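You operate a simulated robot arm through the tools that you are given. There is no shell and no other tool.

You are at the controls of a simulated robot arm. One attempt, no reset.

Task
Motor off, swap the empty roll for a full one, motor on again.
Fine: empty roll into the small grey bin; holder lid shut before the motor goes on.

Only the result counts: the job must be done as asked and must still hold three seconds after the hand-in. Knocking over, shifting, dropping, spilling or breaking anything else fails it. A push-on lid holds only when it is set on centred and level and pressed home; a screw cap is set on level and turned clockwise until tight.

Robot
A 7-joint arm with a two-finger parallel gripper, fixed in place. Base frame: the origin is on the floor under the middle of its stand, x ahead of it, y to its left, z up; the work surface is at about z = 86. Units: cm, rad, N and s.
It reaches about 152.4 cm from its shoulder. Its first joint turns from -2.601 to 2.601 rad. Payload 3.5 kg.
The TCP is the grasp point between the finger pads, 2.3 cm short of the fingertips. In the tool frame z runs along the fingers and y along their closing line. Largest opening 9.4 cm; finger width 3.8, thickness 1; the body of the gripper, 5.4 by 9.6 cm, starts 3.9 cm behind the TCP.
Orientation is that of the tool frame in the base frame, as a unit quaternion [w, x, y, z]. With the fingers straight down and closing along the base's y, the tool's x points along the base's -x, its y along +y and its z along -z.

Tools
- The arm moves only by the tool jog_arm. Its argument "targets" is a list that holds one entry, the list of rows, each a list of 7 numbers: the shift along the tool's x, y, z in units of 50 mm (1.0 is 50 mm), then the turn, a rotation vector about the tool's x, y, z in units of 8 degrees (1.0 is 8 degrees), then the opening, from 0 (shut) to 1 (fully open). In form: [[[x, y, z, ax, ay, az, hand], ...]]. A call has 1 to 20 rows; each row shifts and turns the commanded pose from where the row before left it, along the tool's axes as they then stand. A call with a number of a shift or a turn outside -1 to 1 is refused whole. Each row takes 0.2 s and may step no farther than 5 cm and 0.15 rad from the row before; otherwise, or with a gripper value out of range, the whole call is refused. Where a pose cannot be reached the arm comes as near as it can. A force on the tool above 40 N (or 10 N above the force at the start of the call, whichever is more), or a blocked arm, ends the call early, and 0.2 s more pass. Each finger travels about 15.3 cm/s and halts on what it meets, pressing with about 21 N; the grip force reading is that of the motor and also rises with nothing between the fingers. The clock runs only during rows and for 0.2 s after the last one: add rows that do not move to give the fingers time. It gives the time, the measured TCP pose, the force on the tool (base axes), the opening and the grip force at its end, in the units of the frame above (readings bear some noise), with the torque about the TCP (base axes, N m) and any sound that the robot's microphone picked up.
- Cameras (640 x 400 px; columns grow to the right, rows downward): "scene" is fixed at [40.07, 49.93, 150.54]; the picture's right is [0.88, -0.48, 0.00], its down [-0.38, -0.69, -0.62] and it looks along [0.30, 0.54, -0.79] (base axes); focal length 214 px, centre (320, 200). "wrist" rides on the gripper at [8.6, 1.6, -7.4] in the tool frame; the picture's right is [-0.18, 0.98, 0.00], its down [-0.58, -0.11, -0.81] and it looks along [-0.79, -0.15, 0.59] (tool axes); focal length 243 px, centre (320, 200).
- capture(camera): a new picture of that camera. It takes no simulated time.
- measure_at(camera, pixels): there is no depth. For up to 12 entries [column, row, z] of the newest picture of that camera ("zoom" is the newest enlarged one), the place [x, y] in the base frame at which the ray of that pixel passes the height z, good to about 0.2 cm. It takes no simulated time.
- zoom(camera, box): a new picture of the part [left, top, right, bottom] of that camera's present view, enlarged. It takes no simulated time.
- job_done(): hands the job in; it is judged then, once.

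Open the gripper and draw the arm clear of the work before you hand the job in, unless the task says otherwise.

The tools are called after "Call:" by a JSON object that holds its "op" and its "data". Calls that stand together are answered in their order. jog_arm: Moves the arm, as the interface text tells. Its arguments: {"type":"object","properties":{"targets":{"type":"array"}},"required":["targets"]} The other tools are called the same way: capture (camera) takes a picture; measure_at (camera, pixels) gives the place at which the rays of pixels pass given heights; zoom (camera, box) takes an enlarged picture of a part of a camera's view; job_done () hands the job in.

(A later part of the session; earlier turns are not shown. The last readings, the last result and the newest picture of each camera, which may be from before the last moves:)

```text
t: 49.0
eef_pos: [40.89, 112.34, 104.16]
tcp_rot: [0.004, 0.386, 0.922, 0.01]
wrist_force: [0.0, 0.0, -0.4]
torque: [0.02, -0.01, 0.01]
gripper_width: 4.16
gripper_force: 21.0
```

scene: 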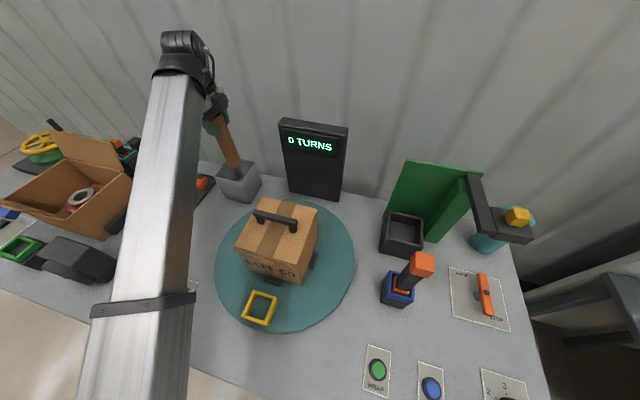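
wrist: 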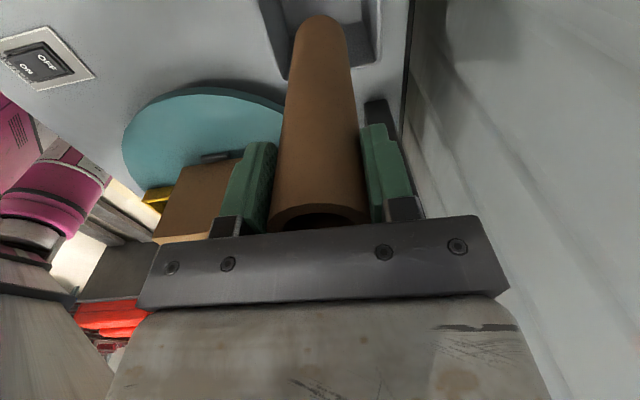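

No contact force yet at TCP z 104.2; I lower further in 3 mm steps.

Call:
{"op": "jog_arm", "data": {"targets": [[[0, 0, 0.06, 0, 0, 0, 0.1], [0, 0, 0.06, 0, 0, 0, 0.1], [0, 0, 0.06, 0, 0, 0, 0.1], [0, 0, 0, 0, 0, 0, 0.1]]]}}

```text
t: 50.0
eef_pos: [41.03, 112.24, 103.13]
tcp_rot: [0.004, 0.387, 0.922, 0.009]
wrist_force: [0.0, -1.5, -0.9]
torque: [0.03, 0.03, 0.01]
gripper_width: 4.16
gripper_force: 21.4
```

Still free at 103.1; I continue lowering.

Call:
{"op": "jog_arm", "data": {"targets": [[[0, 0, 0.05, 0, 0, 0, 0.1], [0, 0, 0.05, 0, 0, 0, 0.1], [0, 0, 0.05, 0, 0, 0, 0.1], [0, 0, 0, 0, 0, 0, 0.1]]]}}

Call:
{"op": "capture", "data": {"camera": "wrist"}}

```text
t: 51.0
eef_pos: [41.08, 112.29, 102.35]
tcp_rot: [0.004, 0.386, 0.923, 0.01]
wrist_force: [-0.4, -0.4, -2.1]
torque: [0.02, -0.02, -0.02]
gripper_width: 4.14
gripper_force: 21.5
```

```text
taken
```

wrist: 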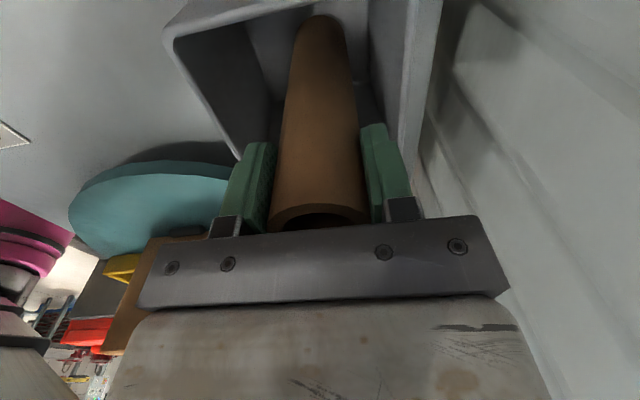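

The core stands inside the bin, the tips are still about 2 cm above the rim. I lower a bit more to reach the floor.

Call:
{"op": "jog_arm", "data": {"targets": [[[0, 0, 0.06, 0, 0, 0, 0.1], [0, 0, 0.06, 0, 0, 0, 0.1], [0, 0, 0.04, 0, 0, 0, 0.1], [0, 0, 0, 0, 0, 0, 0.1]]]}}

```text
t: 52.0
eef_pos: [41.02, 112.44, 101.66]
tcp_rot: [0.003, 0.386, 0.922, 0.01]
wrist_force: [0.6, 0.5, 18.0]
torque: [-0.19, 0.19, -0.01]
gripper_width: 4.16
gripper_force: 21.5
```

The core rests on the bin's floor (18 N). I ease off slightly, open the fingers, and rise straight up.

Call:
{"op": "jog_arm", "data": {"targets": [[[0, 0, -0.03, 0, 0, 0, 0.1], [0, 0, 0, 0, 0, 0, 0.5], [0, 0, 0, 0, 0, 0, 0.6], [0, 0, 0, 0, 0, 0, 0.65], [0, 0, -0.1, 0, 0, 0, 0.65], [0, 0, -0.5, 0, 0, 0, 0.65], [0, 0, -0.8, 0, 0, 0, 0.65], [0, 0, -0.8, 0, 0, 0, 0.65], [0, 0, -0.5, 0, 0, 0, 0.65], [0, 0, 0, 0, 0, 0, 0.65]]]}}

Call:
{"op": "capture", "data": {"camera": "scene"}}

Call:
{"op": "capture", "data": {"camera": "wrist"}}

```text
t: 54.2
eef_pos: [40.8, 112.26, 115.16]
tcp_rot: [0.004, 0.386, 0.923, 0.009]
wrist_force: [0.3, 0.0, 0.0]
torque: [0.0, 0.03, -0.02]
gripper_width: 6.13
gripper_force: 0.0
```

```text
taken
```

scene: 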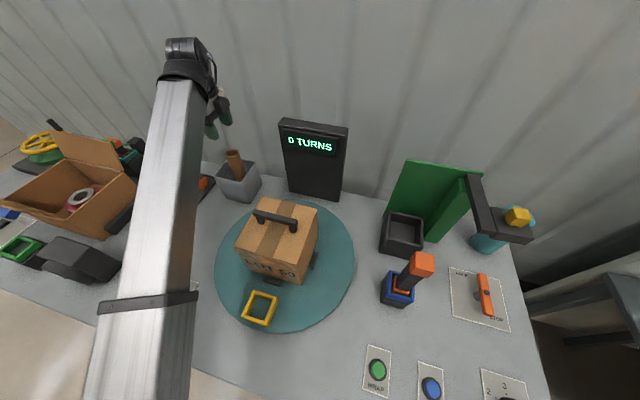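

```text
taken
```

wrist: 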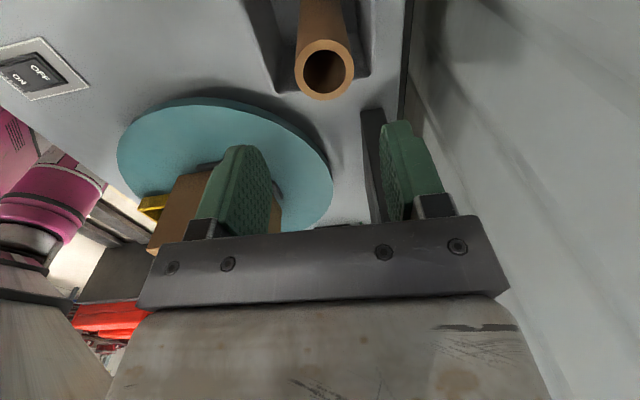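

The empty core now stands in the bin (scene (234,165)). I zoom in to confirm it, and measure the wall line, panel end, post and lever to plan the route for the full roll.

Call:
{"op": "zoom", "data": {"camera": "scene", "box": [200, 130, 280, 215]}}

Call:
{"op": "measure_at", "data": {"camera": "scene", "pixels": [[180, 156.4, 86], [277.5, 177, 86], [361, 195, 86], [391, 201, 86], [483.6, 174.3, 113], [482.3, 192.9, 109], [421, 264, 111], [421, 264, 113], [410, 252, 112], [434, 255, 112], [432, 274, 110], [384, 302, 86]]}}

Call:
{"op": "zoom", "data": {"camera": "scene", "box": [370, 240, 450, 310]}}

```text
4.71 times, centred on (240, 172) of scene
```

zoom: 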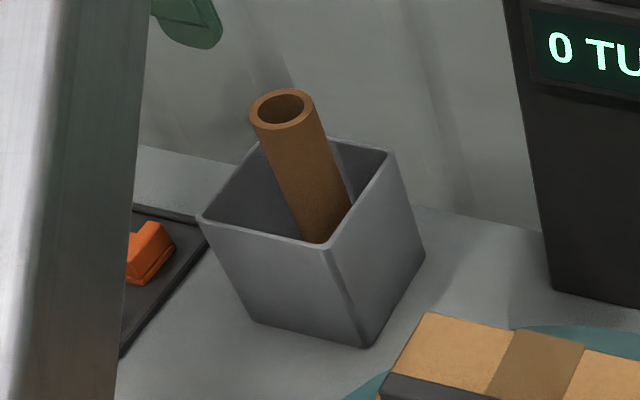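

```text
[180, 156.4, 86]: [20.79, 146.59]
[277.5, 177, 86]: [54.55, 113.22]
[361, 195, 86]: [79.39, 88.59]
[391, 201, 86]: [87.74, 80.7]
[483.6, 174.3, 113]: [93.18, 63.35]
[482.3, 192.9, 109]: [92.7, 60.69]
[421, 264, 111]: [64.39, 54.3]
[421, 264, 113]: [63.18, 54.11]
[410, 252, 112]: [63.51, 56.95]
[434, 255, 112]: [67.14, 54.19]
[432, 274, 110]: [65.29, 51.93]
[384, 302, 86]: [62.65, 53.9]
```

```text
5.71 times, centred on (410, 275) of scene
```

zoom: 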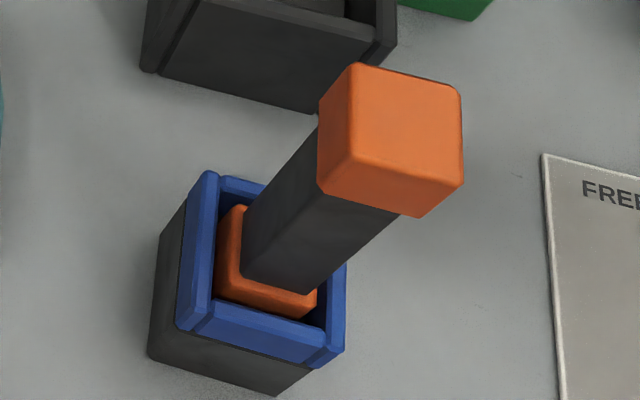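

The "lever" at scene (421,264) is really a tool standing in a blue socket, so it must not be touched. I measure its axis: socket centre (400,286.4) and top centre (422,264.5).

Call:
{"op": "measure_at", "data": {"camera": "scene", "pixels": [[400, 286.4, 92], [400, 286.4, 94], [422.3, 262, 106], [422.3, 262, 108], [422.3, 262, 110], [379.5, 299, 86], [408, 336.5, 86], [416.5, 252, 108], [434.5, 258, 108], [416.5, 268, 108], [427, 274, 106]]}}

```text
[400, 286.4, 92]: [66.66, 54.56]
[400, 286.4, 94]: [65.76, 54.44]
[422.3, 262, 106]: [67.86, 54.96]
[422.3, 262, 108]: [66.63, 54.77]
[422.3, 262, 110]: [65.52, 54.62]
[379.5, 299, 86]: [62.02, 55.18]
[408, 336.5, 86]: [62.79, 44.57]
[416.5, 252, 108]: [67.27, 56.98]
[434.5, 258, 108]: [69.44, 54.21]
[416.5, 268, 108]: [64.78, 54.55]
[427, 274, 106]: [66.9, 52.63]
```

The tool in its blue socket stands at about (u,v)=(8.3,85.7), top z≈108. I now fly back along v≈104.5 at z≈120 toward the full roll, stopping short of it for a look.

Call:
{"op": "jog_arm", "data": {"targets": [[[0, 0, -0.5, 0, 0, 0, 0.8], [0, 0, -0.47, 0, 0, 0, 1], [-0.8, -0.26, 0, 0, 0, 0, 1], [-0.8, -0.26, 0, 0, 0, 0, 1], [-0.85, -0.26, 0, 0, 0, 0, 1], [-0.9, 0, 0, 0, 0, 0, 1], [-0.9, 0, 0, 0, 0, 0, 1], [-0.9, 0, 0, 0, 0, 0, 1], [-0.9, 0, 0, 0, 0, 0, 1], [-0.9, 0, 0, 0, 0, 0, 1], [-0.9, 0, 0, 0, 0, 0, 1], [-0.9, 0, 0, 0, 0, 0, 1], [-0.9, 0, 0, 0, 0, 0, 1], [-0.9, 0, 0, 0, 0, 0, 1], [-0.9, 0, 0, 0, 0, 0, 1], [0, 0, 0, 0, 0, 0, 1]]]}}

Call:
{"op": "capture", "data": {"camera": "wrist"}}

Call:
{"op": "capture", "data": {"camera": "scene"}}

```text
t: 57.6
eef_pos: [78.17, 68.43, 119.97]
tcp_rot: [0.005, 0.386, 0.922, 0.009]
wrist_force: [-0.8, -0.3, 0.0]
torque: [-0.01, -0.01, -0.01]
gripper_width: 9.41
gripper_force: 0.0
```

```text
taken
```

wrist: 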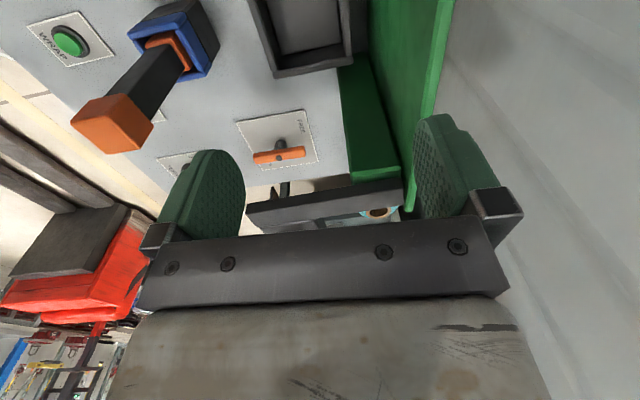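

```text
taken
```

scene: 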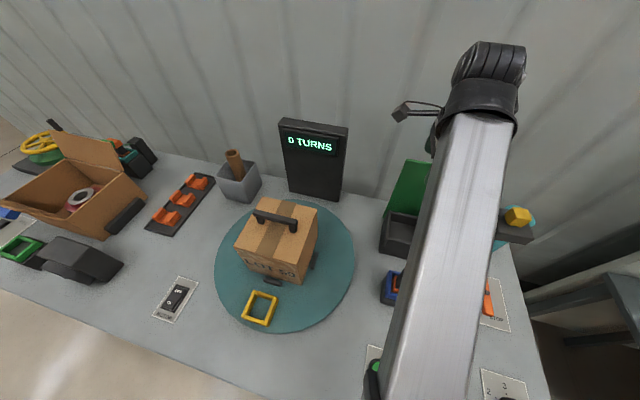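

The empty tray shows at wrist (305,35). I go on over the lid bar to above the roll at about (u,v)=(33.7,107.7).

Call:
{"op": "jog_arm", "data": {"targets": [[[-0.8, 0.12, 0, 0, 0, 0, 1], [-0.8, 0.12, 0, 0, 0, 0, 1], [-0.8, 0.12, 0, 0, 0, 0, 1], [-0.8, 0.12, 0, 0, 0, 0, 1], [-0.8, 0.12, 0, 0, 0, 0, 1], [-0.8, 0.12, 0, 0, 0, 0, 1], [-0.5, 0.1, 0, 0, 0, 0, 1], [0, 0, 0, 0, 0, 0, 1]]]}}

Call:
{"op": "capture", "data": {"camera": "wrist"}}

Call:
{"op": "capture", "data": {"camera": "scene"}}

```text
t: 59.4
eef_pos: [99.88, 52.68, 119.95]
tcp_rot: [0.005, 0.386, 0.922, 0.01]
wrist_force: [0.2, -0.2, 0.4]
torque: [-0.02, -0.02, 0.02]
gripper_width: 9.4
gripper_force: 0.1
```

```text
taken
```

wrist: 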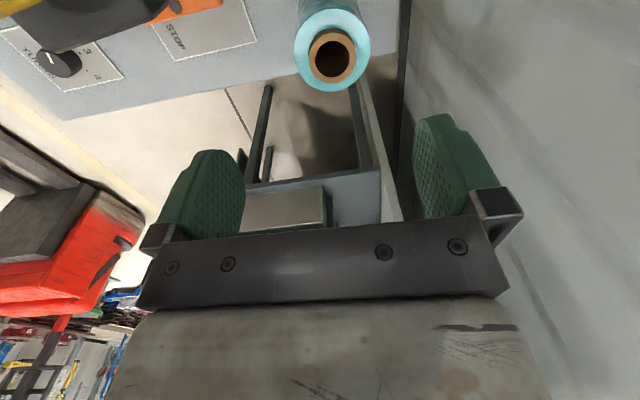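

```text
taken
```

scene: 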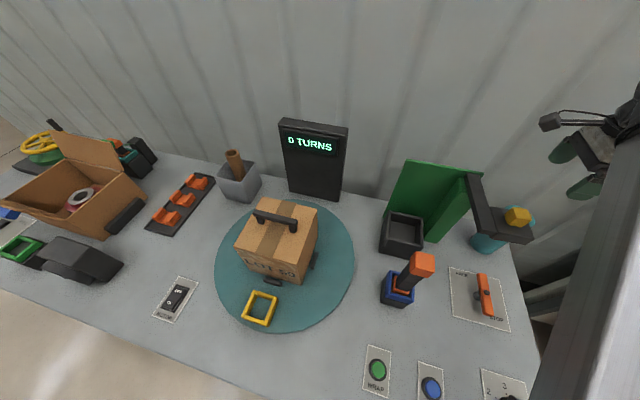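

The roll's top is at wrist (332,55). I zoom and measure the ring of the core and the film edges at several heights.

Call:
{"op": "zoom", "data": {"camera": "wrist", "box": [260, 0, 420, 100]}}

Call:
{"op": "measure_at", "data": {"camera": "wrist", "pixels": [[332, 57, 103], [332, 57, 104], [332, 57, 105], [332, 57, 106], [294, 55, 103], [371, 47, 103], [332, 91, 103], [294, 55, 104], [371, 47, 104]]}}

Call:
{"op": "measure_at", "data": {"camera": "scene", "pixels": [[519.5, 214.5, 103], [519.5, 214.5, 104], [519.5, 214.5, 105], [519.5, 214.5, 106]]}}

```text
4.00 times, centred on (340, 50) of wrist
```

zoom: 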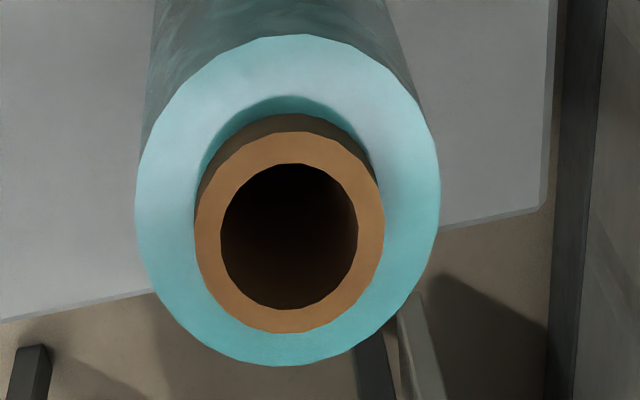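

```text
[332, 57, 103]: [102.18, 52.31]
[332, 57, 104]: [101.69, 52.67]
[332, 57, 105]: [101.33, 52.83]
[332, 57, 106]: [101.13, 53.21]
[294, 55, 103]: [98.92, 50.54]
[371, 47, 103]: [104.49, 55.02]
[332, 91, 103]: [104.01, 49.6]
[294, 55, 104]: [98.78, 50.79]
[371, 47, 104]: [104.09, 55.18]
```

```text
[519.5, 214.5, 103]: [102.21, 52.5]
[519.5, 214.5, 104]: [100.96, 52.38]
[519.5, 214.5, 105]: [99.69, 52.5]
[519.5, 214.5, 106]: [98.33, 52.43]
```

Both cameras agree: roll axis at (102.1,52.4), core top z≈103.1, film top ≈101.6, film diameter about 7.4. I centre above it and come down to tips just above the roll, then look.

Call:
{"op": "jog_arm", "data": {"targets": [[[-0.34, 0.26, 0, 0, 0, 0, 1], [0, 0, 0.8, 0, 0, 0, 1], [0, 0, 0.8, 0, 0, 0, 1], [0, 0, 0.8, 0, 0, 0, 1], [0, 0, 0, 0, 0, 0, 1]]]}}

Call:
{"op": "capture", "data": {"camera": "wrist"}}

Call:
{"op": "capture", "data": {"camera": "scene"}}

```text
t: 60.6
eef_pos: [102.14, 52.58, 108.03]
tcp_rot: [0.004, 0.386, 0.922, 0.01]
wrist_force: [-0.7, -0.3, -0.2]
torque: [-0.02, -0.05, 0.03]
gripper_width: 9.39
gripper_force: 0.0
```

```text
taken
```

wrist: 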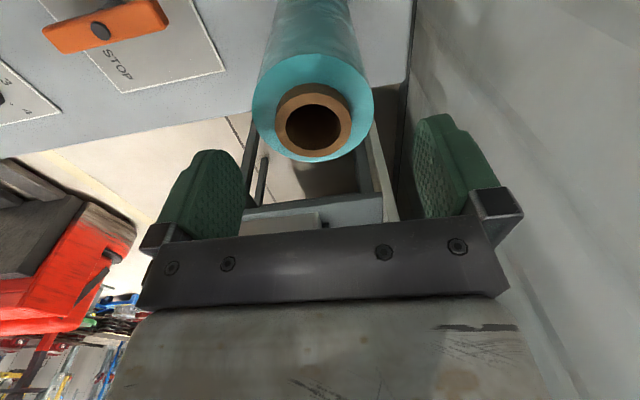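

```text
taken
```

scene: 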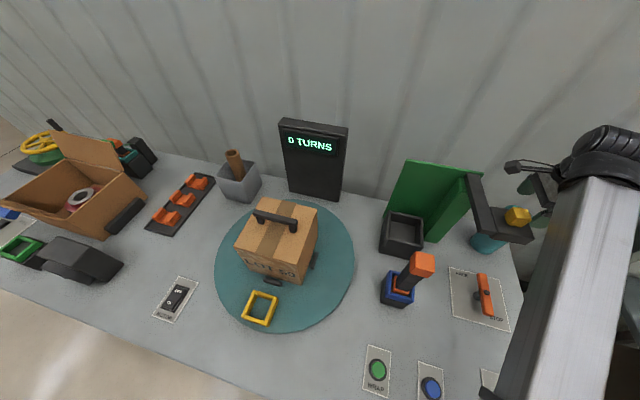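

The roll's core is at wrist (313,123) against an expected (320,118), so about 0.4 cm off. I correct this and lower until the tips are level with the film's top.

Call:
{"op": "jog_arm", "data": {"targets": [[[-0.06, -0.08, 0, 0, 0, 0, 1], [0, 0, 0.4, 0, 0, 0, 1], [0, 0, 0.4, 0, 0, 0, 1], [0, 0, 0, 0, 0, 0, 1]]]}}

Call:
{"op": "capture", "data": {"camera": "wrist"}}

```text
t: 61.6
eef_pos: [102.07, 52.06, 104.01]
tcp_rot: [0.005, 0.385, 0.923, 0.01]
wrist_force: [0.3, 0.6, 0.5]
torque: [0.0, -0.03, 0.0]
gripper_width: 9.37
gripper_force: 0.0
```

```text
taken
```

wrist: 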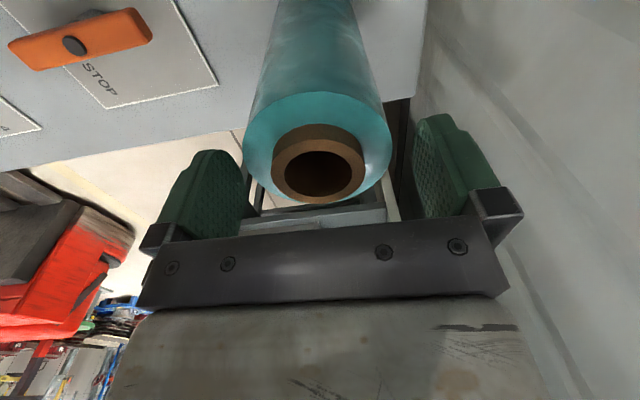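

Now centred in col (318). I nudge 0.3 cm in -x, go down to TCP z≈100 and look once more before closing.

Call:
{"op": "jog_arm", "data": {"targets": [[[-0.06, -0.03, 0.3, 0, 0, 0, 1], [0, 0, 0.3, 0, 0, 0, 1], [0, 0, 0.2, 0, 0, 0, 1], [0, 0, 0, 0, 0, 0, 1]]]}}

Call:
{"op": "capture", "data": {"camera": "wrist"}}

```text
t: 62.8
eef_pos: [102.23, 51.81, 103.24]
tcp_rot: [0.012, 0.385, 0.923, 0.02]
wrist_force: [0.1, -0.2, 0.2]
torque: [0.02, -0.01, -0.01]
gripper_width: 9.41
gripper_force: 0.0
stopped in row 4: the arm was blocked; the commanded pose is now the measured one
```

```text
taken
```

wrist: 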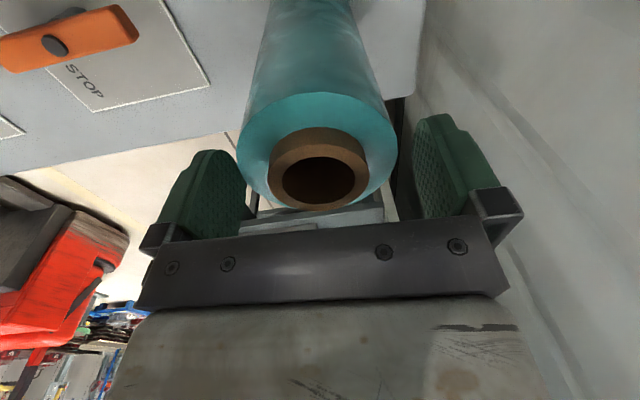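

The arm was blocked at z 103.2 with no force on the tool, so probably the forearm or wrist touches the open lid arm. I rise a little at once and look.

Call:
{"op": "jog_arm", "data": {"targets": [[[0, 0, -0.2, 0, 0, 0, 1], [0, 0, -0.3, 0, 0, 0, 1], [0, 0, 0, 0, 0, 0, 1]]]}}

Call:
{"op": "capture", "data": {"camera": "scene"}}

Call:
{"op": "zoom", "data": {"camera": "scene", "box": [440, 130, 640, 280]}}

Call:
{"op": "capture", "data": {"camera": "wrist"}}

```text
t: 63.6
eef_pos: [102.08, 51.88, 105.1]
tcp_rot: [0.011, 0.385, 0.923, 0.018]
wrist_force: [0.6, 0.7, -0.7]
torque: [0.02, -0.05, 0.0]
gripper_width: 9.39
gripper_force: 0.0
```

```text
taken
```

scene: 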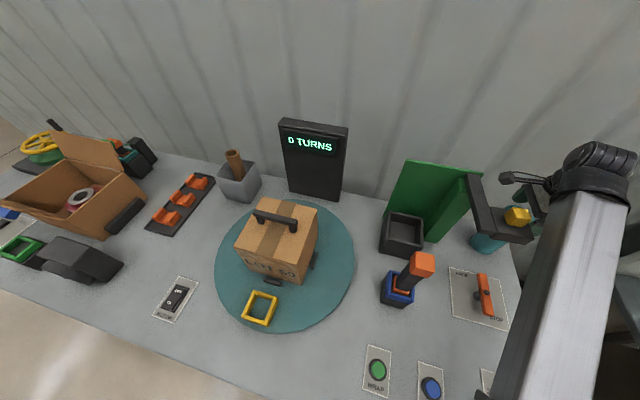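

```text
2.67 times, centred on (540, 205) of scene
```

zoom: 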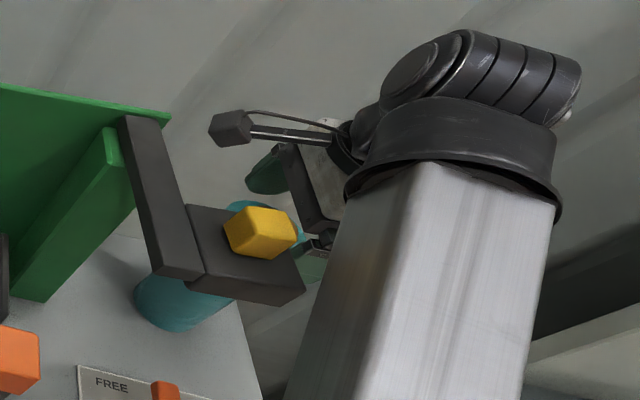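

```text
taken
```

wrist: 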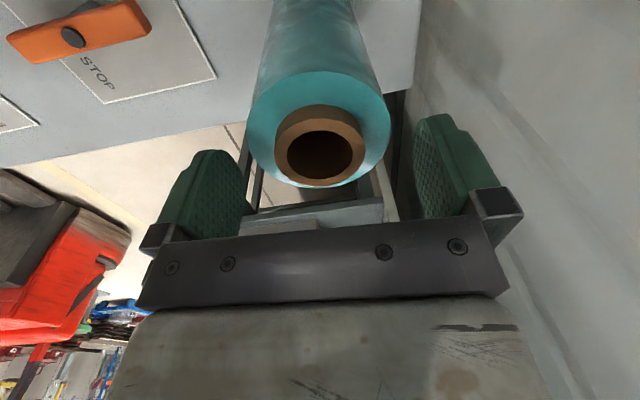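

The lid's right corner at zoom (300,285) is right beside the forearm, so with the lid at 90° the arm cannot get low enough at the roll. I rise, remove the small tilt picked up, and go back above the knob to swing the lid back to about 60°.

Call:
{"op": "jog_arm", "data": {"targets": [[[0, 0, -0.8, 0.3, 0, 0, 1], [0, 0, -0.8, 0, 0, 0, 1], [0, 0, -0.8, 0, 0, 0, 1], [0, 0, -0.8, 0, 0, 0, 1], [0.54, -0.58, 0, 0, 0, 0, 0.8], [0.54, -0.58, 0, 0, 0, 0, 0.6], [0.54, -0.58, 0, 0, 0, 0, 0.6], [0.54, -0.58, 0, 0, 0, 0, 0.6], [0, 0, 0, 0, 0, 0, 0.6]]]}}

Call:
{"op": "capture", "data": {"camera": "wrist"}}

Call:
{"op": "capture", "data": {"camera": "scene"}}

```text
t: 65.6
eef_pos: [86.24, 51.48, 121.04]
tcp_rot: [0.001, 0.385, 0.923, -0.001]
wrist_force: [0.4, -0.5, -0.5]
torque: [0.0, -0.01, 0.02]
gripper_width: 5.65
gripper_force: 0.1
```

```text
taken
```

wrist: 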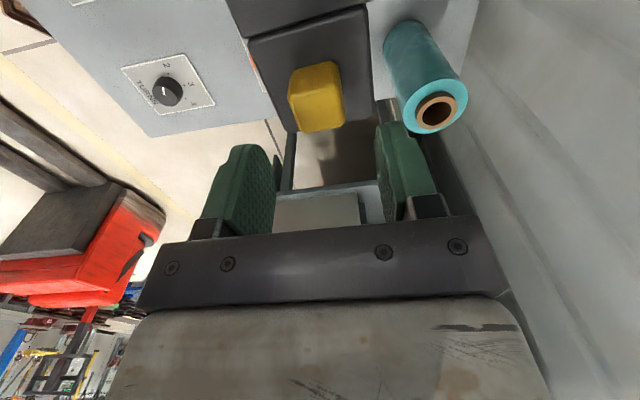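

```text
taken
```

scene: 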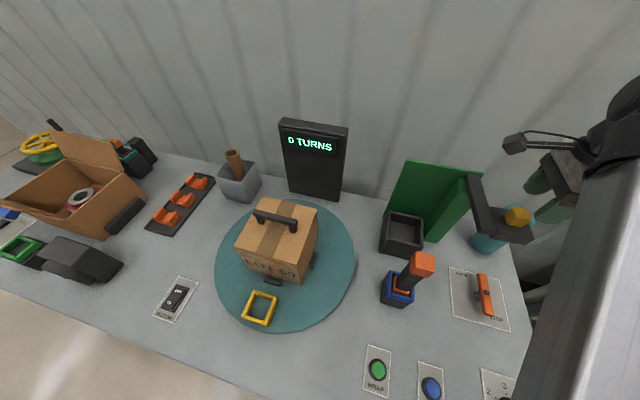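

The knob is at wrist (317,97), just as when I released it. I lower to TCP z≈117 and check alignment.

Call:
{"op": "jog_arm", "data": {"targets": [[[0, 0, 0.4, 0, 0, 0, 0.6], [0, 0, 0.4, 0, 0, 0, 0.6], [0, 0, 0, 0, 0, 0, 0.6]]]}}

Call:
{"op": "capture", "data": {"camera": "wrist"}}

```text
t: 66.4
eef_pos: [86.28, 51.27, 117.14]
tcp_rot: [0.001, 0.385, 0.923, -0.002]
wrist_force: [-0.7, -0.4, -0.8]
torque: [0.0, 0.0, -0.01]
gripper_width: 5.62
gripper_force: 0.2
```

```text
taken
```

wrist: 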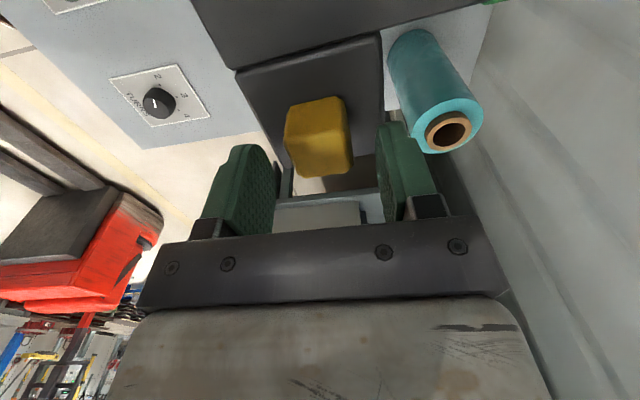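

The knob sits between the fingers at (319,137). I nudge 0.25 cm in +x, lower 1 cm and grip it.

Call:
{"op": "jog_arm", "data": {"targets": [[[0.05, 0, 0.1, 0, 0, 0, 0.6], [0, 0, 0.1, 0, 0, 0, 0.6], [0, 0, 0, 0, 0, 0, 0.45], [0, 0, 0, 0, 0, 0, 0.3], [0, 0, 0, 0, 0, 0, 0.15], [0, 0, 0, 0, 0, 0, 0.1]]]}}

```text
t: 67.8
eef_pos: [85.94, 51.52, 116.15]
tcp_rot: [0.002, 0.383, 0.924, -0.002]
wrist_force: [-13.2, 1.0, -4.4]
torque: [-0.07, -0.95, 1.54]
gripper_width: 3.1
gripper_force: 45.0
```

Gripped again. I swing the lid back along the arc, 4° per row, checking the load after four rows.

Call:
{"op": "jog_arm", "data": {"targets": [[[0.153, -0.07, 0, 0, 0, 0.5, 0.1], [0.153, -0.07, 0, 0, 0, 0.5, 0.1], [0.153, -0.07, 0, 0, 0, 0.5, 0.1], [0.153, -0.07, 0, 0, 0, 0.5, 0.1], [0, 0, 0, 0, 0, 0, 0.1]]]}}

```text
t: 69.0
eef_pos: [83.01, 52.84, 116.15]
tcp_rot: [0.003, 0.511, 0.86, -0.002]
wrist_force: [-21.6, -13.8, -19.6]
torque: [0.34, -0.35, 1.34]
gripper_width: 3.1
gripper_force: 44.9
```

Lid is at about 74°. I relieve the radial load (-0.3 cm in y, small lowering) and continue three more rows to about 62°.

Call:
{"op": "jog_arm", "data": {"targets": [[[0, -0.06, 0.03, 0, 0, 0, 0.1], [0.153, -0.078, 0, 0, 0, 0.5, 0.1], [0.153, -0.078, 0, 0, 0, 0.5, 0.1], [0.153, -0.078, 0, 0, 0, 0.5, 0.1], [0, 0, 0, 0, 0, 0, 0.1]]]}}

```text
t: 70.2
eef_pos: [80.75, 54.71, 116.17]
tcp_rot: [0.004, 0.596, 0.803, 0.001]
wrist_force: [2.7, 18.7, 20.1]
torque: [-0.51, 0.23, 1.3]
gripper_width: 3.04
gripper_force: 45.0
```

Lid at about 62°. I relieve the load, release the knob and rise to check the lid's position in the scene view.

Call:
{"op": "jog_arm", "data": {"targets": [[[0, 0, -0.04, 0, 0, 0, 0.1], [0, 0, 0, 0, 0, 0, 0.3], [0, 0, 0, 0, 0, 0, 0.5], [0, 0, 0, 0, 0, 0, 0.6], [0, 0, -0.3, 0, 0, 0, 0.6], [0, 0, -0.6, 0, 0, 0, 0.6], [0, 0, 0, 0, 0, 0, 0.6]]]}}

Call:
{"op": "capture", "data": {"camera": "wrist"}}

Call:
{"op": "capture", "data": {"camera": "scene"}}

Call:
{"op": "zoom", "data": {"camera": "scene", "box": [370, 140, 540, 320]}}

```text
t: 71.8
eef_pos: [80.58, 54.55, 120.76]
tcp_rot: [0.003, 0.597, 0.802, -0.002]
wrist_force: [-0.8, 0.0, 0.2]
torque: [-0.02, 0.01, 0.01]
gripper_width: 5.64
gripper_force: 0.1
```

```text
taken
```

wrist: 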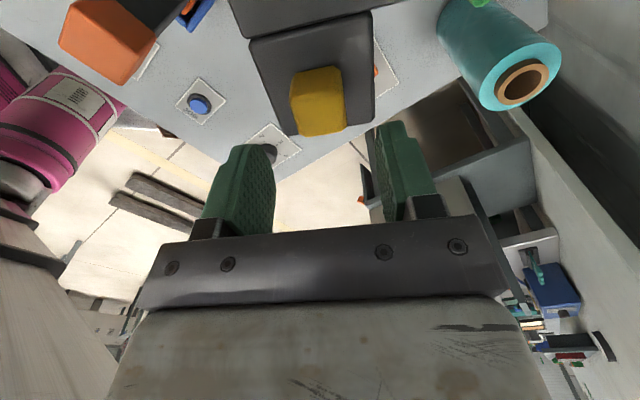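

```text
taken
```

scene: 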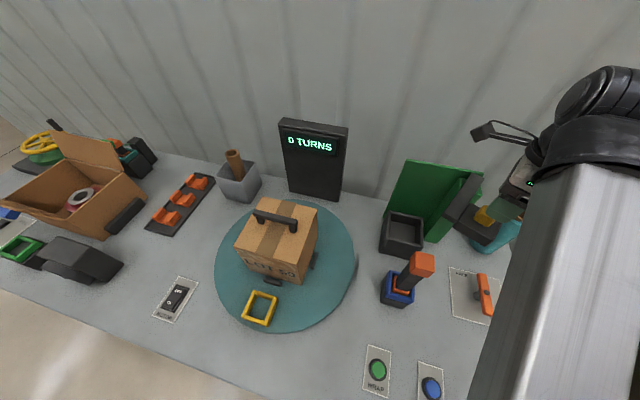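

```text
2.22 times, centred on (455, 230) of scene
```

zoom: 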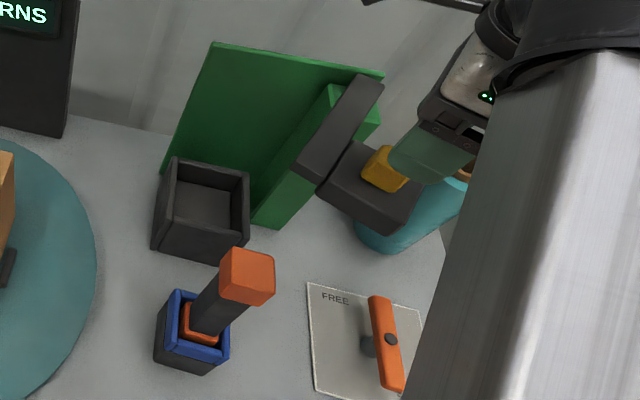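

I measure the bar's far corners ((443.7,214.2), (454.1,224.1)) at the lid's top height, plus the FREE/STOP plate, to judge the room for inserting and for setting things down.

Call:
{"op": "measure_at", "data": {"camera": "scene", "pixels": [[443.7, 214.2, 112.5], [454.1, 224.1, 112.5], [458, 217, 112.5], [449, 267.5, 86], [497, 276, 86], [452, 317, 86], [486, 300, 92], [424, 331, 86], [433, 244, 86], [423.7, 241.5, 86]]}}

```text
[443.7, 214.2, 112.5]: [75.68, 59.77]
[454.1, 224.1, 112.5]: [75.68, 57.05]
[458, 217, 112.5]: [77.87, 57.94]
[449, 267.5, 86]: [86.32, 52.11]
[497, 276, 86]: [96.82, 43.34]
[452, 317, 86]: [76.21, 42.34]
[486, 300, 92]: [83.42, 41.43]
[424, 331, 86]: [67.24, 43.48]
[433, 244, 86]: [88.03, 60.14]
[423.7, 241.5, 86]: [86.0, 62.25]
```

Bar corner is at (u,v)=(11.3,95.8): about 2 cm free beside the roll's future place, and the fingers clear it if the tool is turned to face 120°. I turn 13° and go above the full roll again with open fingers.

Call:
{"op": "jog_arm", "data": {"targets": [[[0, 0, 0, 0, 0, -0.82, 0.8], [0, 0, 0, 0, 0, -0.82, 1], [-0.516, 0.696, 0, 0, 0, 0, 1], [-0.516, 0.696, 0, 0, 0, 0, 1], [-0.516, 0.696, 0, 0, 0, 0, 1], [-0.516, 0.696, 0, 0, 0, 0, 1], [-0.516, 0.696, 0, 0, 0, 0, 1], [0, 0, 0.8, 0, 0, 0, 1], [0, 0, 0.8, 0, 0, 0, 1], [0, 0, 0.8, 0, 0, 0, 1], [0, 0, 0, 0, 0, 0, 1]]]}}

Call:
{"op": "capture", "data": {"camera": "wrist"}}

Call:
{"op": "capture", "data": {"camera": "scene"}}

```text
t: 74.2
eef_pos: [102.52, 51.6, 108.84]
tcp_rot: [0.003, 0.501, 0.865, -0.002]
wrist_force: [-0.3, 0.2, 0.3]
torque: [-0.01, 0.01, 0.03]
gripper_width: 9.4
gripper_force: 0.1
```

```text
taken
```

wrist: 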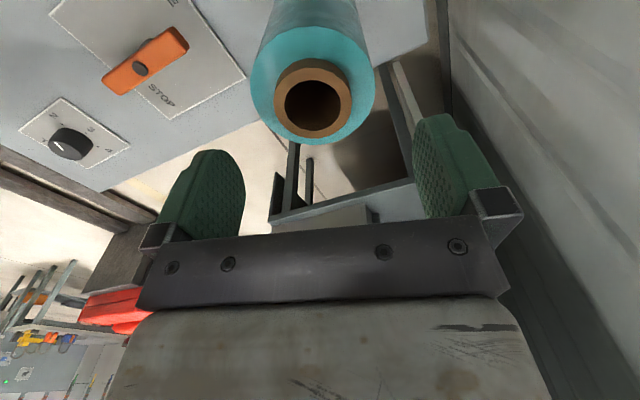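

```text
taken
```

scene: 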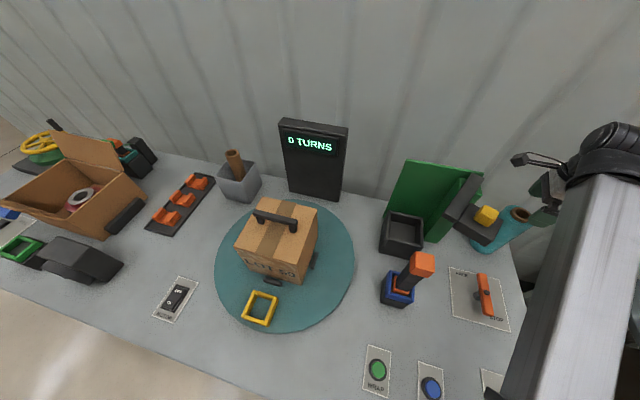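

The roll's core is at wrist (312,102), expected (320,110). I correct about 0.5 cm in x and -0.4 cm in y, lower 4.5 cm and check again.

Call:
{"op": "jog_arm", "data": {"targets": [[[0.11, -0.09, 0, 0, 0, 0, 1], [0, 0, 0.4, 0, 0, 0, 1], [0, 0, 0.5, 0, 0, 0, 1], [0, 0, 0, 0, 0, 0, 1]]]}}

Call:
{"op": "capture", "data": {"camera": "wrist"}}

```text
t: 75.2
eef_pos: [101.73, 52.24, 104.36]
tcp_rot: [0.003, 0.502, 0.865, -0.003]
wrist_force: [0.2, -0.1, -0.3]
torque: [0.03, 0.01, 0.0]
gripper_width: 9.4
gripper_force: 0.0
```

```text
taken
```

wrist: 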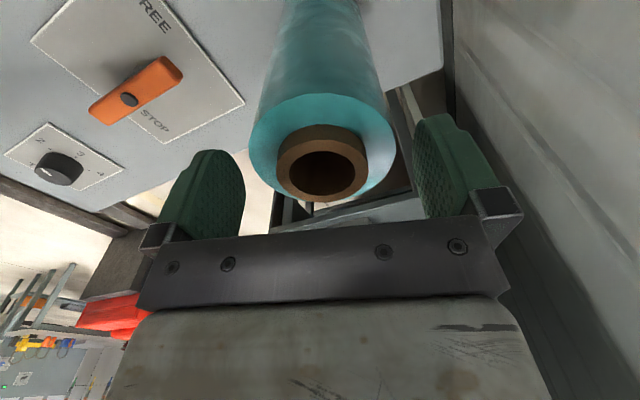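

Now nearly centred (core (322,172), expected (320,163)). I shift -0.4 cm in x and lower to TCP z≈101.

Call:
{"op": "jog_arm", "data": {"targets": [[[-0.08, 0, 0.2, 0, 0, 0, 1], [0, 0, 0.2, 0, 0, 0, 1], [0, 0, 0.15, 0, 0, 0, 1], [0, 0, 0.1, 0, 0, 0, 1], [0, 0, 0, 0, 0, 0, 1]]]}}

Call:
{"op": "capture", "data": {"camera": "wrist"}}

Call:
{"op": "capture", "data": {"camera": "scene"}}

```text
t: 76.4
eef_pos: [101.83, 51.9, 101.1]
tcp_rot: [0.003, 0.501, 0.866, -0.002]
wrist_force: [0.8, 1.2, 0.5]
torque: [-0.01, 0.0, 0.02]
gripper_width: 9.4
gripper_force: 0.0
```

```text
taken
```

wrist: 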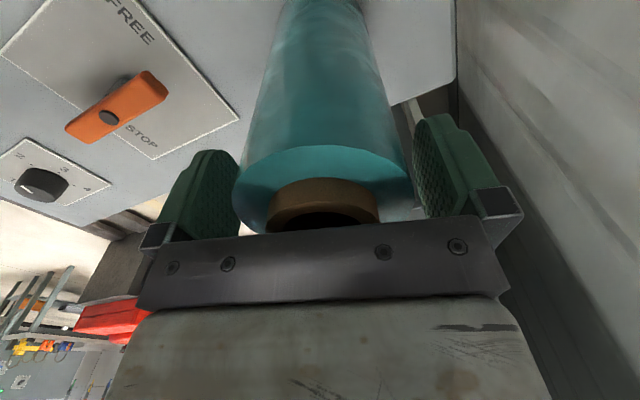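

```text
taken
```

scene: 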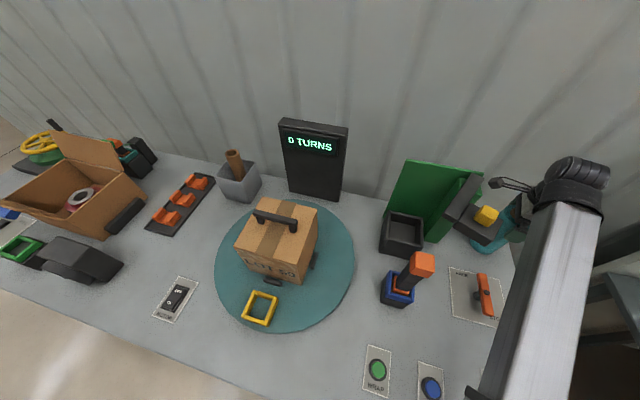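

The fingers straddle the roll (film edges at cols 233 and 405, centre 319) without obstruction. I close on it gently.

Call:
{"op": "jog_arm", "data": {"targets": [[[0, 0, 0, 0, 0, 0, 0.92], [0, 0, 0, 0, 0, 0, 0.84], [0, 0, 0, 0, 0, 0, 0.78], [0, 0, 0, 0, 0, 0, 0.7], [0, 0, 0, 0, 0, 0, 0.6], [0, 0, 0, 0, 0, 0, 0.5], [0, 0, 0, 0, 0, 0, 0.5]]]}}

Call:
{"op": "capture", "data": {"camera": "wrist"}}

```text
t: 78.0
eef_pos: [101.84, 51.7, 101.02]
tcp_rot: [0.004, 0.502, 0.865, -0.002]
wrist_force: [2.8, 0.8, 2.4]
torque: [0.16, -0.17, -0.04]
gripper_width: 6.94
gripper_force: 20.8
```

```text
taken
```

wrist: 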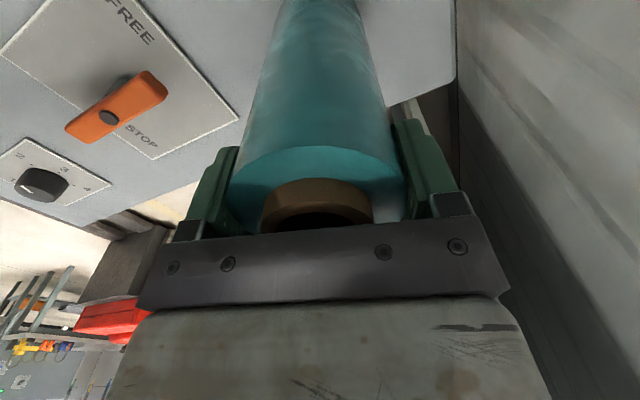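

The roll is held (opening 6.94, so 6.9 cm diameter). I lift a little and read the weight.

Call:
{"op": "jog_arm", "data": {"targets": [[[0, 0, -0.05, 0, 0, 0, 0.5], [0, 0, -0.1, 0, 0, 0, 0.5], [0, 0, -0.2, 0, 0, 0, 0.5], [0, 0, 0, 0, 0, 0, 0.5]]]}}

Call:
{"op": "capture", "data": {"camera": "wrist"}}

Call:
{"op": "capture", "data": {"camera": "scene"}}

```text
t: 79.0
eef_pos: [101.99, 51.82, 102.82]
tcp_rot: [0.003, 0.502, 0.865, -0.003]
wrist_force: [-0.4, -0.4, -6.7]
torque: [-0.04, 0.0, 0.02]
gripper_width: 6.97
gripper_force: 20.2
```

```text
taken
```

wrist: 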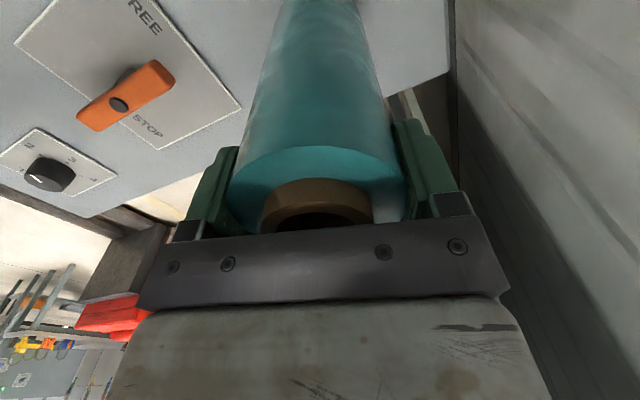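

```text
taken
```

scene: 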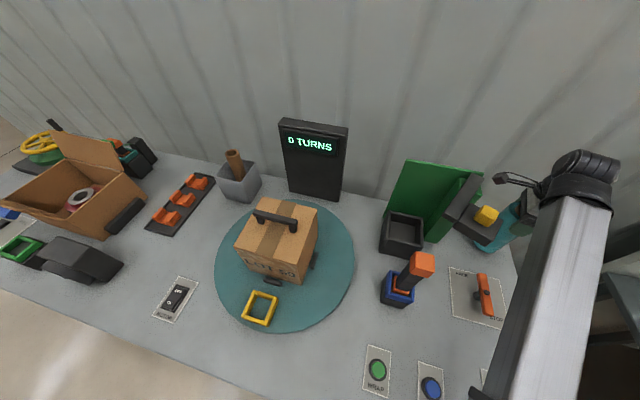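

The roll weighs about 6.6 N and does not slip; its bottom is 15 cm below the TCP. I lift it to TCP z 111 and carry it around the front: first to (36,100), then (33,88) in table axes.

Call:
{"op": "jog_arm", "data": {"targets": [[[0, 0, -0.5, 0, 0, 0, 0.5], [0, 0, -0.6, 0, 0, 0, 0.5], [0, 0, -0.54, 0, 0, 0, 0.5], [-0.276, -0.837, 0, 0, 0, 0, 0.5], [-0.276, -0.837, 0, 0, 0, 0, 0.5], [-0.013, -0.825, 0, 0, 0, 0, 0.5], [-0.013, -0.825, 0, 0, 0, 0, 0.5], [-0.013, -0.825, 0, 0, 0, 0, 0.5], [0, 0, 0, 0, 0, 0, 0.5]]]}}

Call:
{"op": "capture", "data": {"camera": "wrist"}}

Call:
{"op": "capture", "data": {"camera": "scene"}}

```text
t: 81.0
eef_pos: [85.35, 38.91, 111.0]
tcp_rot: [0.003, 0.501, 0.865, -0.002]
wrist_force: [0.1, -0.3, -5.8]
torque: [-0.05, 0.0, 0.02]
gripper_width: 6.99
gripper_force: 20.7
```

```text
taken
```

wrist: 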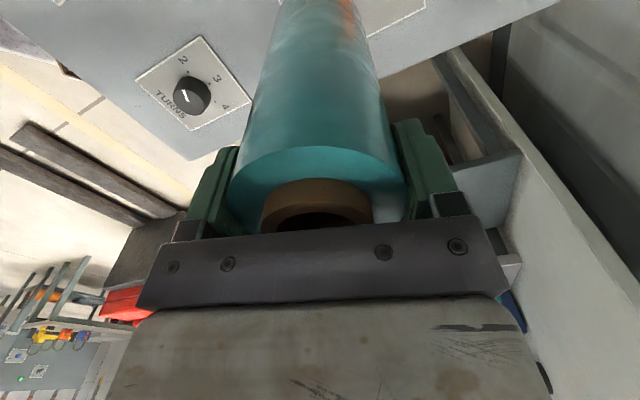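

```text
taken
```

scene: 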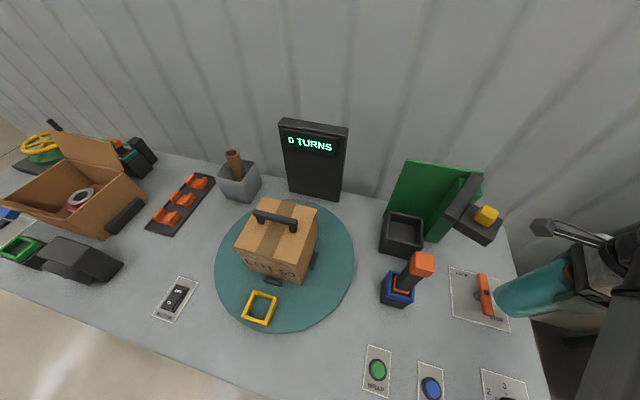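

The roll hangs well, at TCP (u,v)=(32.8,87.9). I continue toward (22,79) and check for reach warnings.

Call:
{"op": "jog_arm", "data": {"targets": [[[0.415, -0.577, 0, 0, 0, 0, 0.5], [0.415, -0.577, 0, 0, 0, 0, 0.5], [0.415, -0.577, 0, 0, 0, 0, 0.5], [0.415, -0.577, 0.1, 0, 0, 0, 0.5], [0, 0, 0, 0, 0, 0, 0.5]]]}}

Call:
{"op": "capture", "data": {"camera": "scene"}}

Call:
{"op": "capture", "data": {"camera": "wrist"}}

```text
t: 82.2
eef_pos: [71.02, 40.28, 110.22]
tcp_rot: [0.003, 0.502, 0.865, -0.002]
wrist_force: [0.4, -0.2, -5.6]
torque: [-0.04, -0.02, -0.01]
gripper_width: 6.99
gripper_force: 21.4
```

```text
taken
```

scene: 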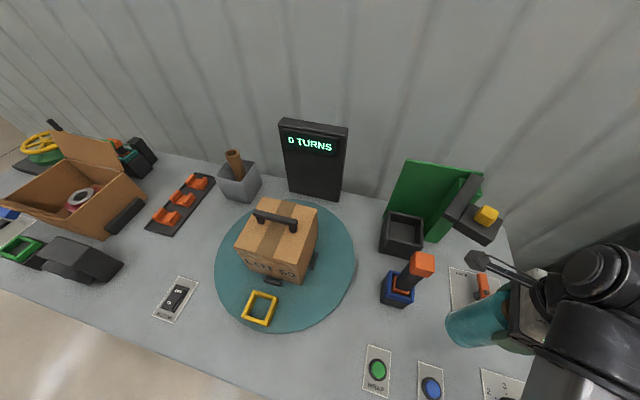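

```text
taken
```

wrist: 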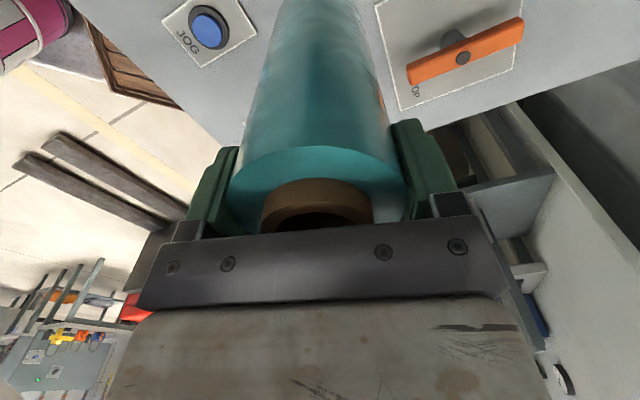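

No reach warning at (21.7,78.7). I go on in front of the blue socket in two small parts, first to (15,77.5).

Call:
{"op": "jog_arm", "data": {"targets": [[[0.62, -0.29, 0, 0, 0, 0, 0.5], [0.62, -0.29, 0, 0, 0, 0, 0.5], [0, 0, 0, 0, 0, 0, 0.5]]]}}

Call:
{"op": "capture", "data": {"camera": "scene"}}

```text
t: 83.0
eef_pos: [65.49, 44.3, 110.32]
tcp_rot: [0.003, 0.501, 0.865, -0.002]
wrist_force: [0.4, -0.8, -5.3]
torque: [-0.03, -0.04, 0.02]
gripper_width: 6.94
gripper_force: 20.9
```

```text
taken
```

scene: 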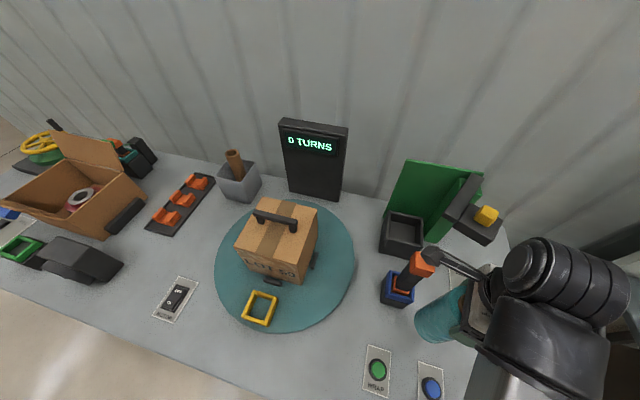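

All clear at (15,77.6); the camera arm passes well above the orange tool. I continue to (8,76.8) and then (1.5,77.5).

Call:
{"op": "jog_arm", "data": {"targets": [[[0.655, -0.26, 0, 0, 0, 0, 0.5], [0.655, -0.26, 0, 0, 0, 0, 0.5], [0, 0, 0, 0, 0, 0, 0.5]]]}}

Call:
{"op": "capture", "data": {"camera": "scene"}}

```text
t: 83.8
eef_pos: [60.03, 48.77, 110.37]
tcp_rot: [0.003, 0.501, 0.865, -0.002]
wrist_force: [1.3, -0.1, -7.1]
torque: [-0.02, -0.05, 0.01]
gripper_width: 6.98
gripper_force: 20.6
```

```text
taken
```

scene: 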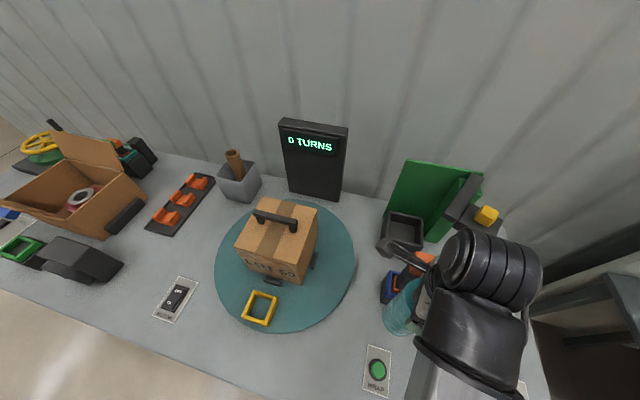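

Passing in front of the socket at (8,76.9) with about 3 cm to spare. I continue to the left, to about (-4.5,79).

Call:
{"op": "jog_arm", "data": {"targets": [[[0.646, -0.1, 0, 0, 0, 0, 0.5], [0.646, -0.1, 0, 0, 0, 0, 0.5], [0.64, 0, 0, 0, 0, 0, 0.5], [0.6, 0.1, 0, 0, 0, 0, 0.5], [0, 0, 0, 0, 0, 0, 0.5]]]}}

Call:
{"op": "capture", "data": {"camera": "scene"}}

Call:
{"op": "capture", "data": {"camera": "wrist"}}

```text
t: 85.0
eef_pos: [53.13, 59.37, 110.09]
tcp_rot: [0.003, 0.502, 0.865, -0.001]
wrist_force: [0.3, -0.3, -6.2]
torque: [0.01, -0.04, 0.01]
gripper_width: 6.95
gripper_force: 21.4
```

```text
taken
```

scene: 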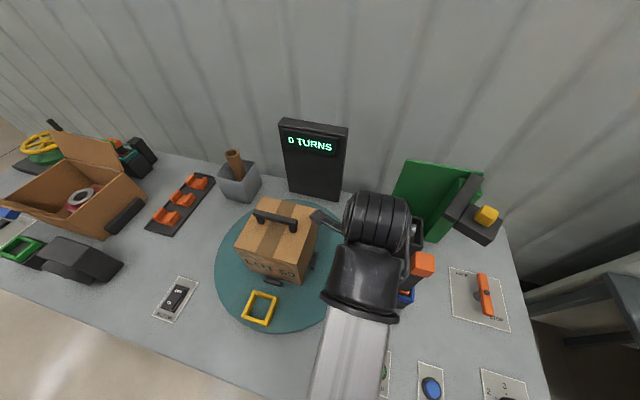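

```text
taken
```

wrist: 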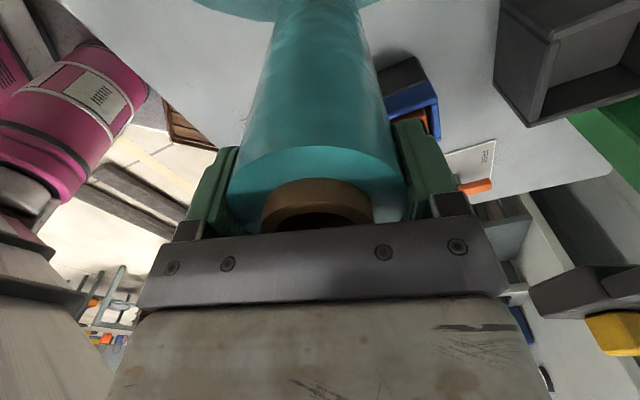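

Now left of the socket at (-4.4,79.6). I move toward the wall side to v≈100, raising to TCP z≈113.5.

Call:
{"op": "jog_arm", "data": {"targets": [[[0.212, 0.792, 0, 0, 0, 0, 0.5], [0.212, 0.792, -0.1, 0, 0, 0, 0.5], [0.212, 0.792, -0.2, 0, 0, 0, 0.5], [0.212, 0.792, -0.2, 0, 0, 0, 0.5], [0.212, 0.792, -0.2, 0, 0, 0, 0.5], [0, 0, 0, 0, 0, 0, 0.5]]]}}

Call:
{"op": "capture", "data": {"camera": "scene"}}

Call:
{"op": "capture", "data": {"camera": "wrist"}}

```text
t: 86.4
eef_pos: [67.88, 73.81, 113.62]
tcp_rot: [0.003, 0.502, 0.865, -0.002]
wrist_force: [-1.1, 0.6, -6.0]
torque: [-0.03, -0.03, 0.02]
gripper_width: 6.94
gripper_force: 21.4
```

```text
taken
```

scene: 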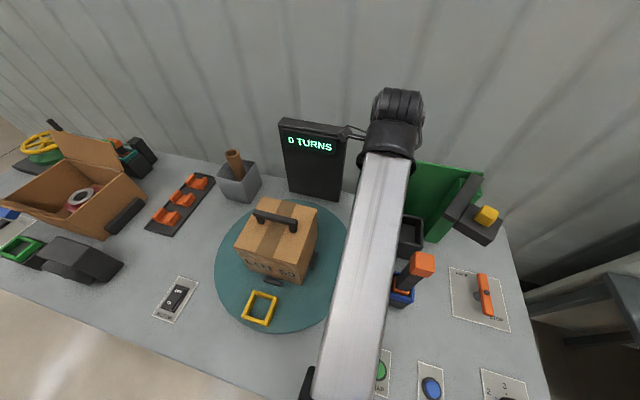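

```text
taken
```

wrist: 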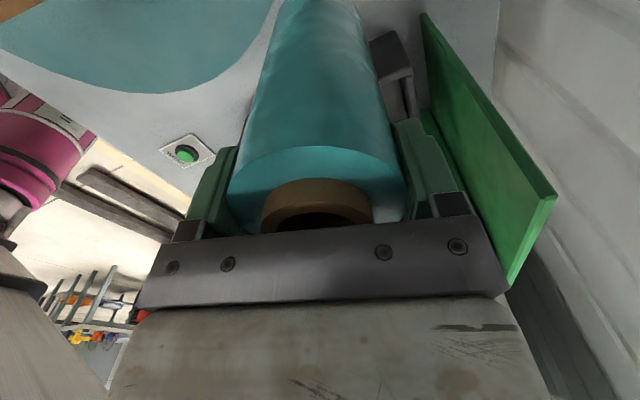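

The roll is at (-4.2,100.2), bottom about 2.6 cm above the tray rim. I move it to above the tray and check alignment in the scene view.

Call:
{"op": "jog_arm", "data": {"targets": [[[-0.6, 0.25, 0, 0, 0, 0, 0.5], [-0.7, 0.3, 0, 0, 0, 0, 0.5], [-0.6, 0.28, 0, 0, 0, 0, 0.5], [-0.4, 0.17, 0, 0, 0, 0, 0.5], [0, 0, 0, 0, 0, 0, 0.5]]]}}

Call:
{"op": "capture", "data": {"camera": "scene"}}

Call:
{"op": "zoom", "data": {"camera": "scene", "box": [365, 140, 465, 265]}}

Call:
{"op": "capture", "data": {"camera": "wrist"}}

```text
t: 87.6
eef_pos: [77.88, 66.47, 113.63]
tcp_rot: [0.004, 0.5, 0.866, -0.002]
wrist_force: [0.0, -0.3, -5.8]
torque: [-0.05, -0.02, 0.02]
gripper_width: 6.95
gripper_force: 20.8
```

```text
taken
```

scene: 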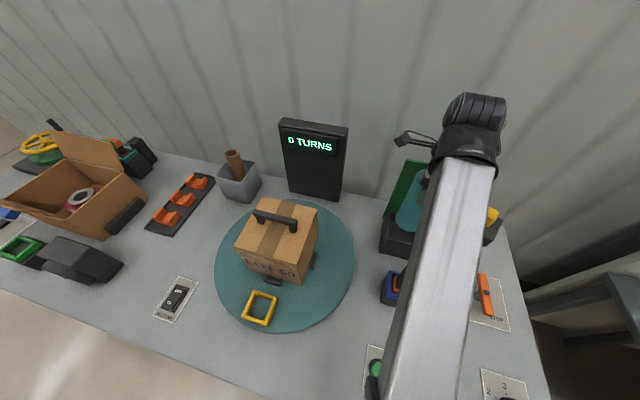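

```text
3.20 times, centred on (415, 202) of scene
```

zoom: 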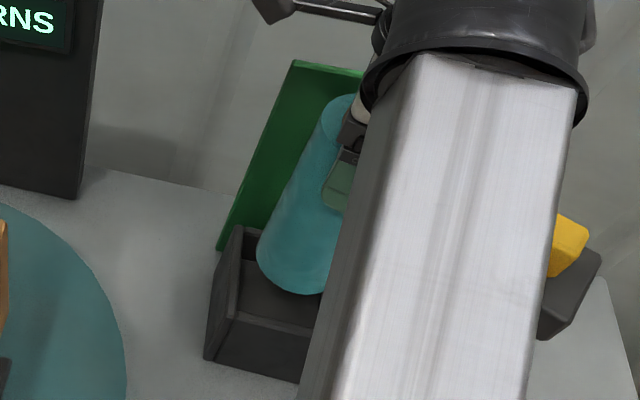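

```text
taken
```

wrist: 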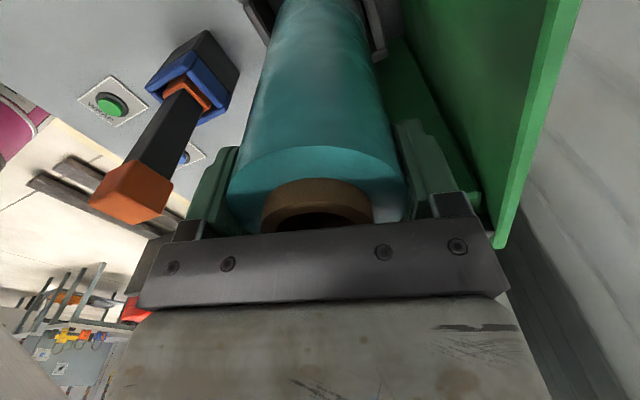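

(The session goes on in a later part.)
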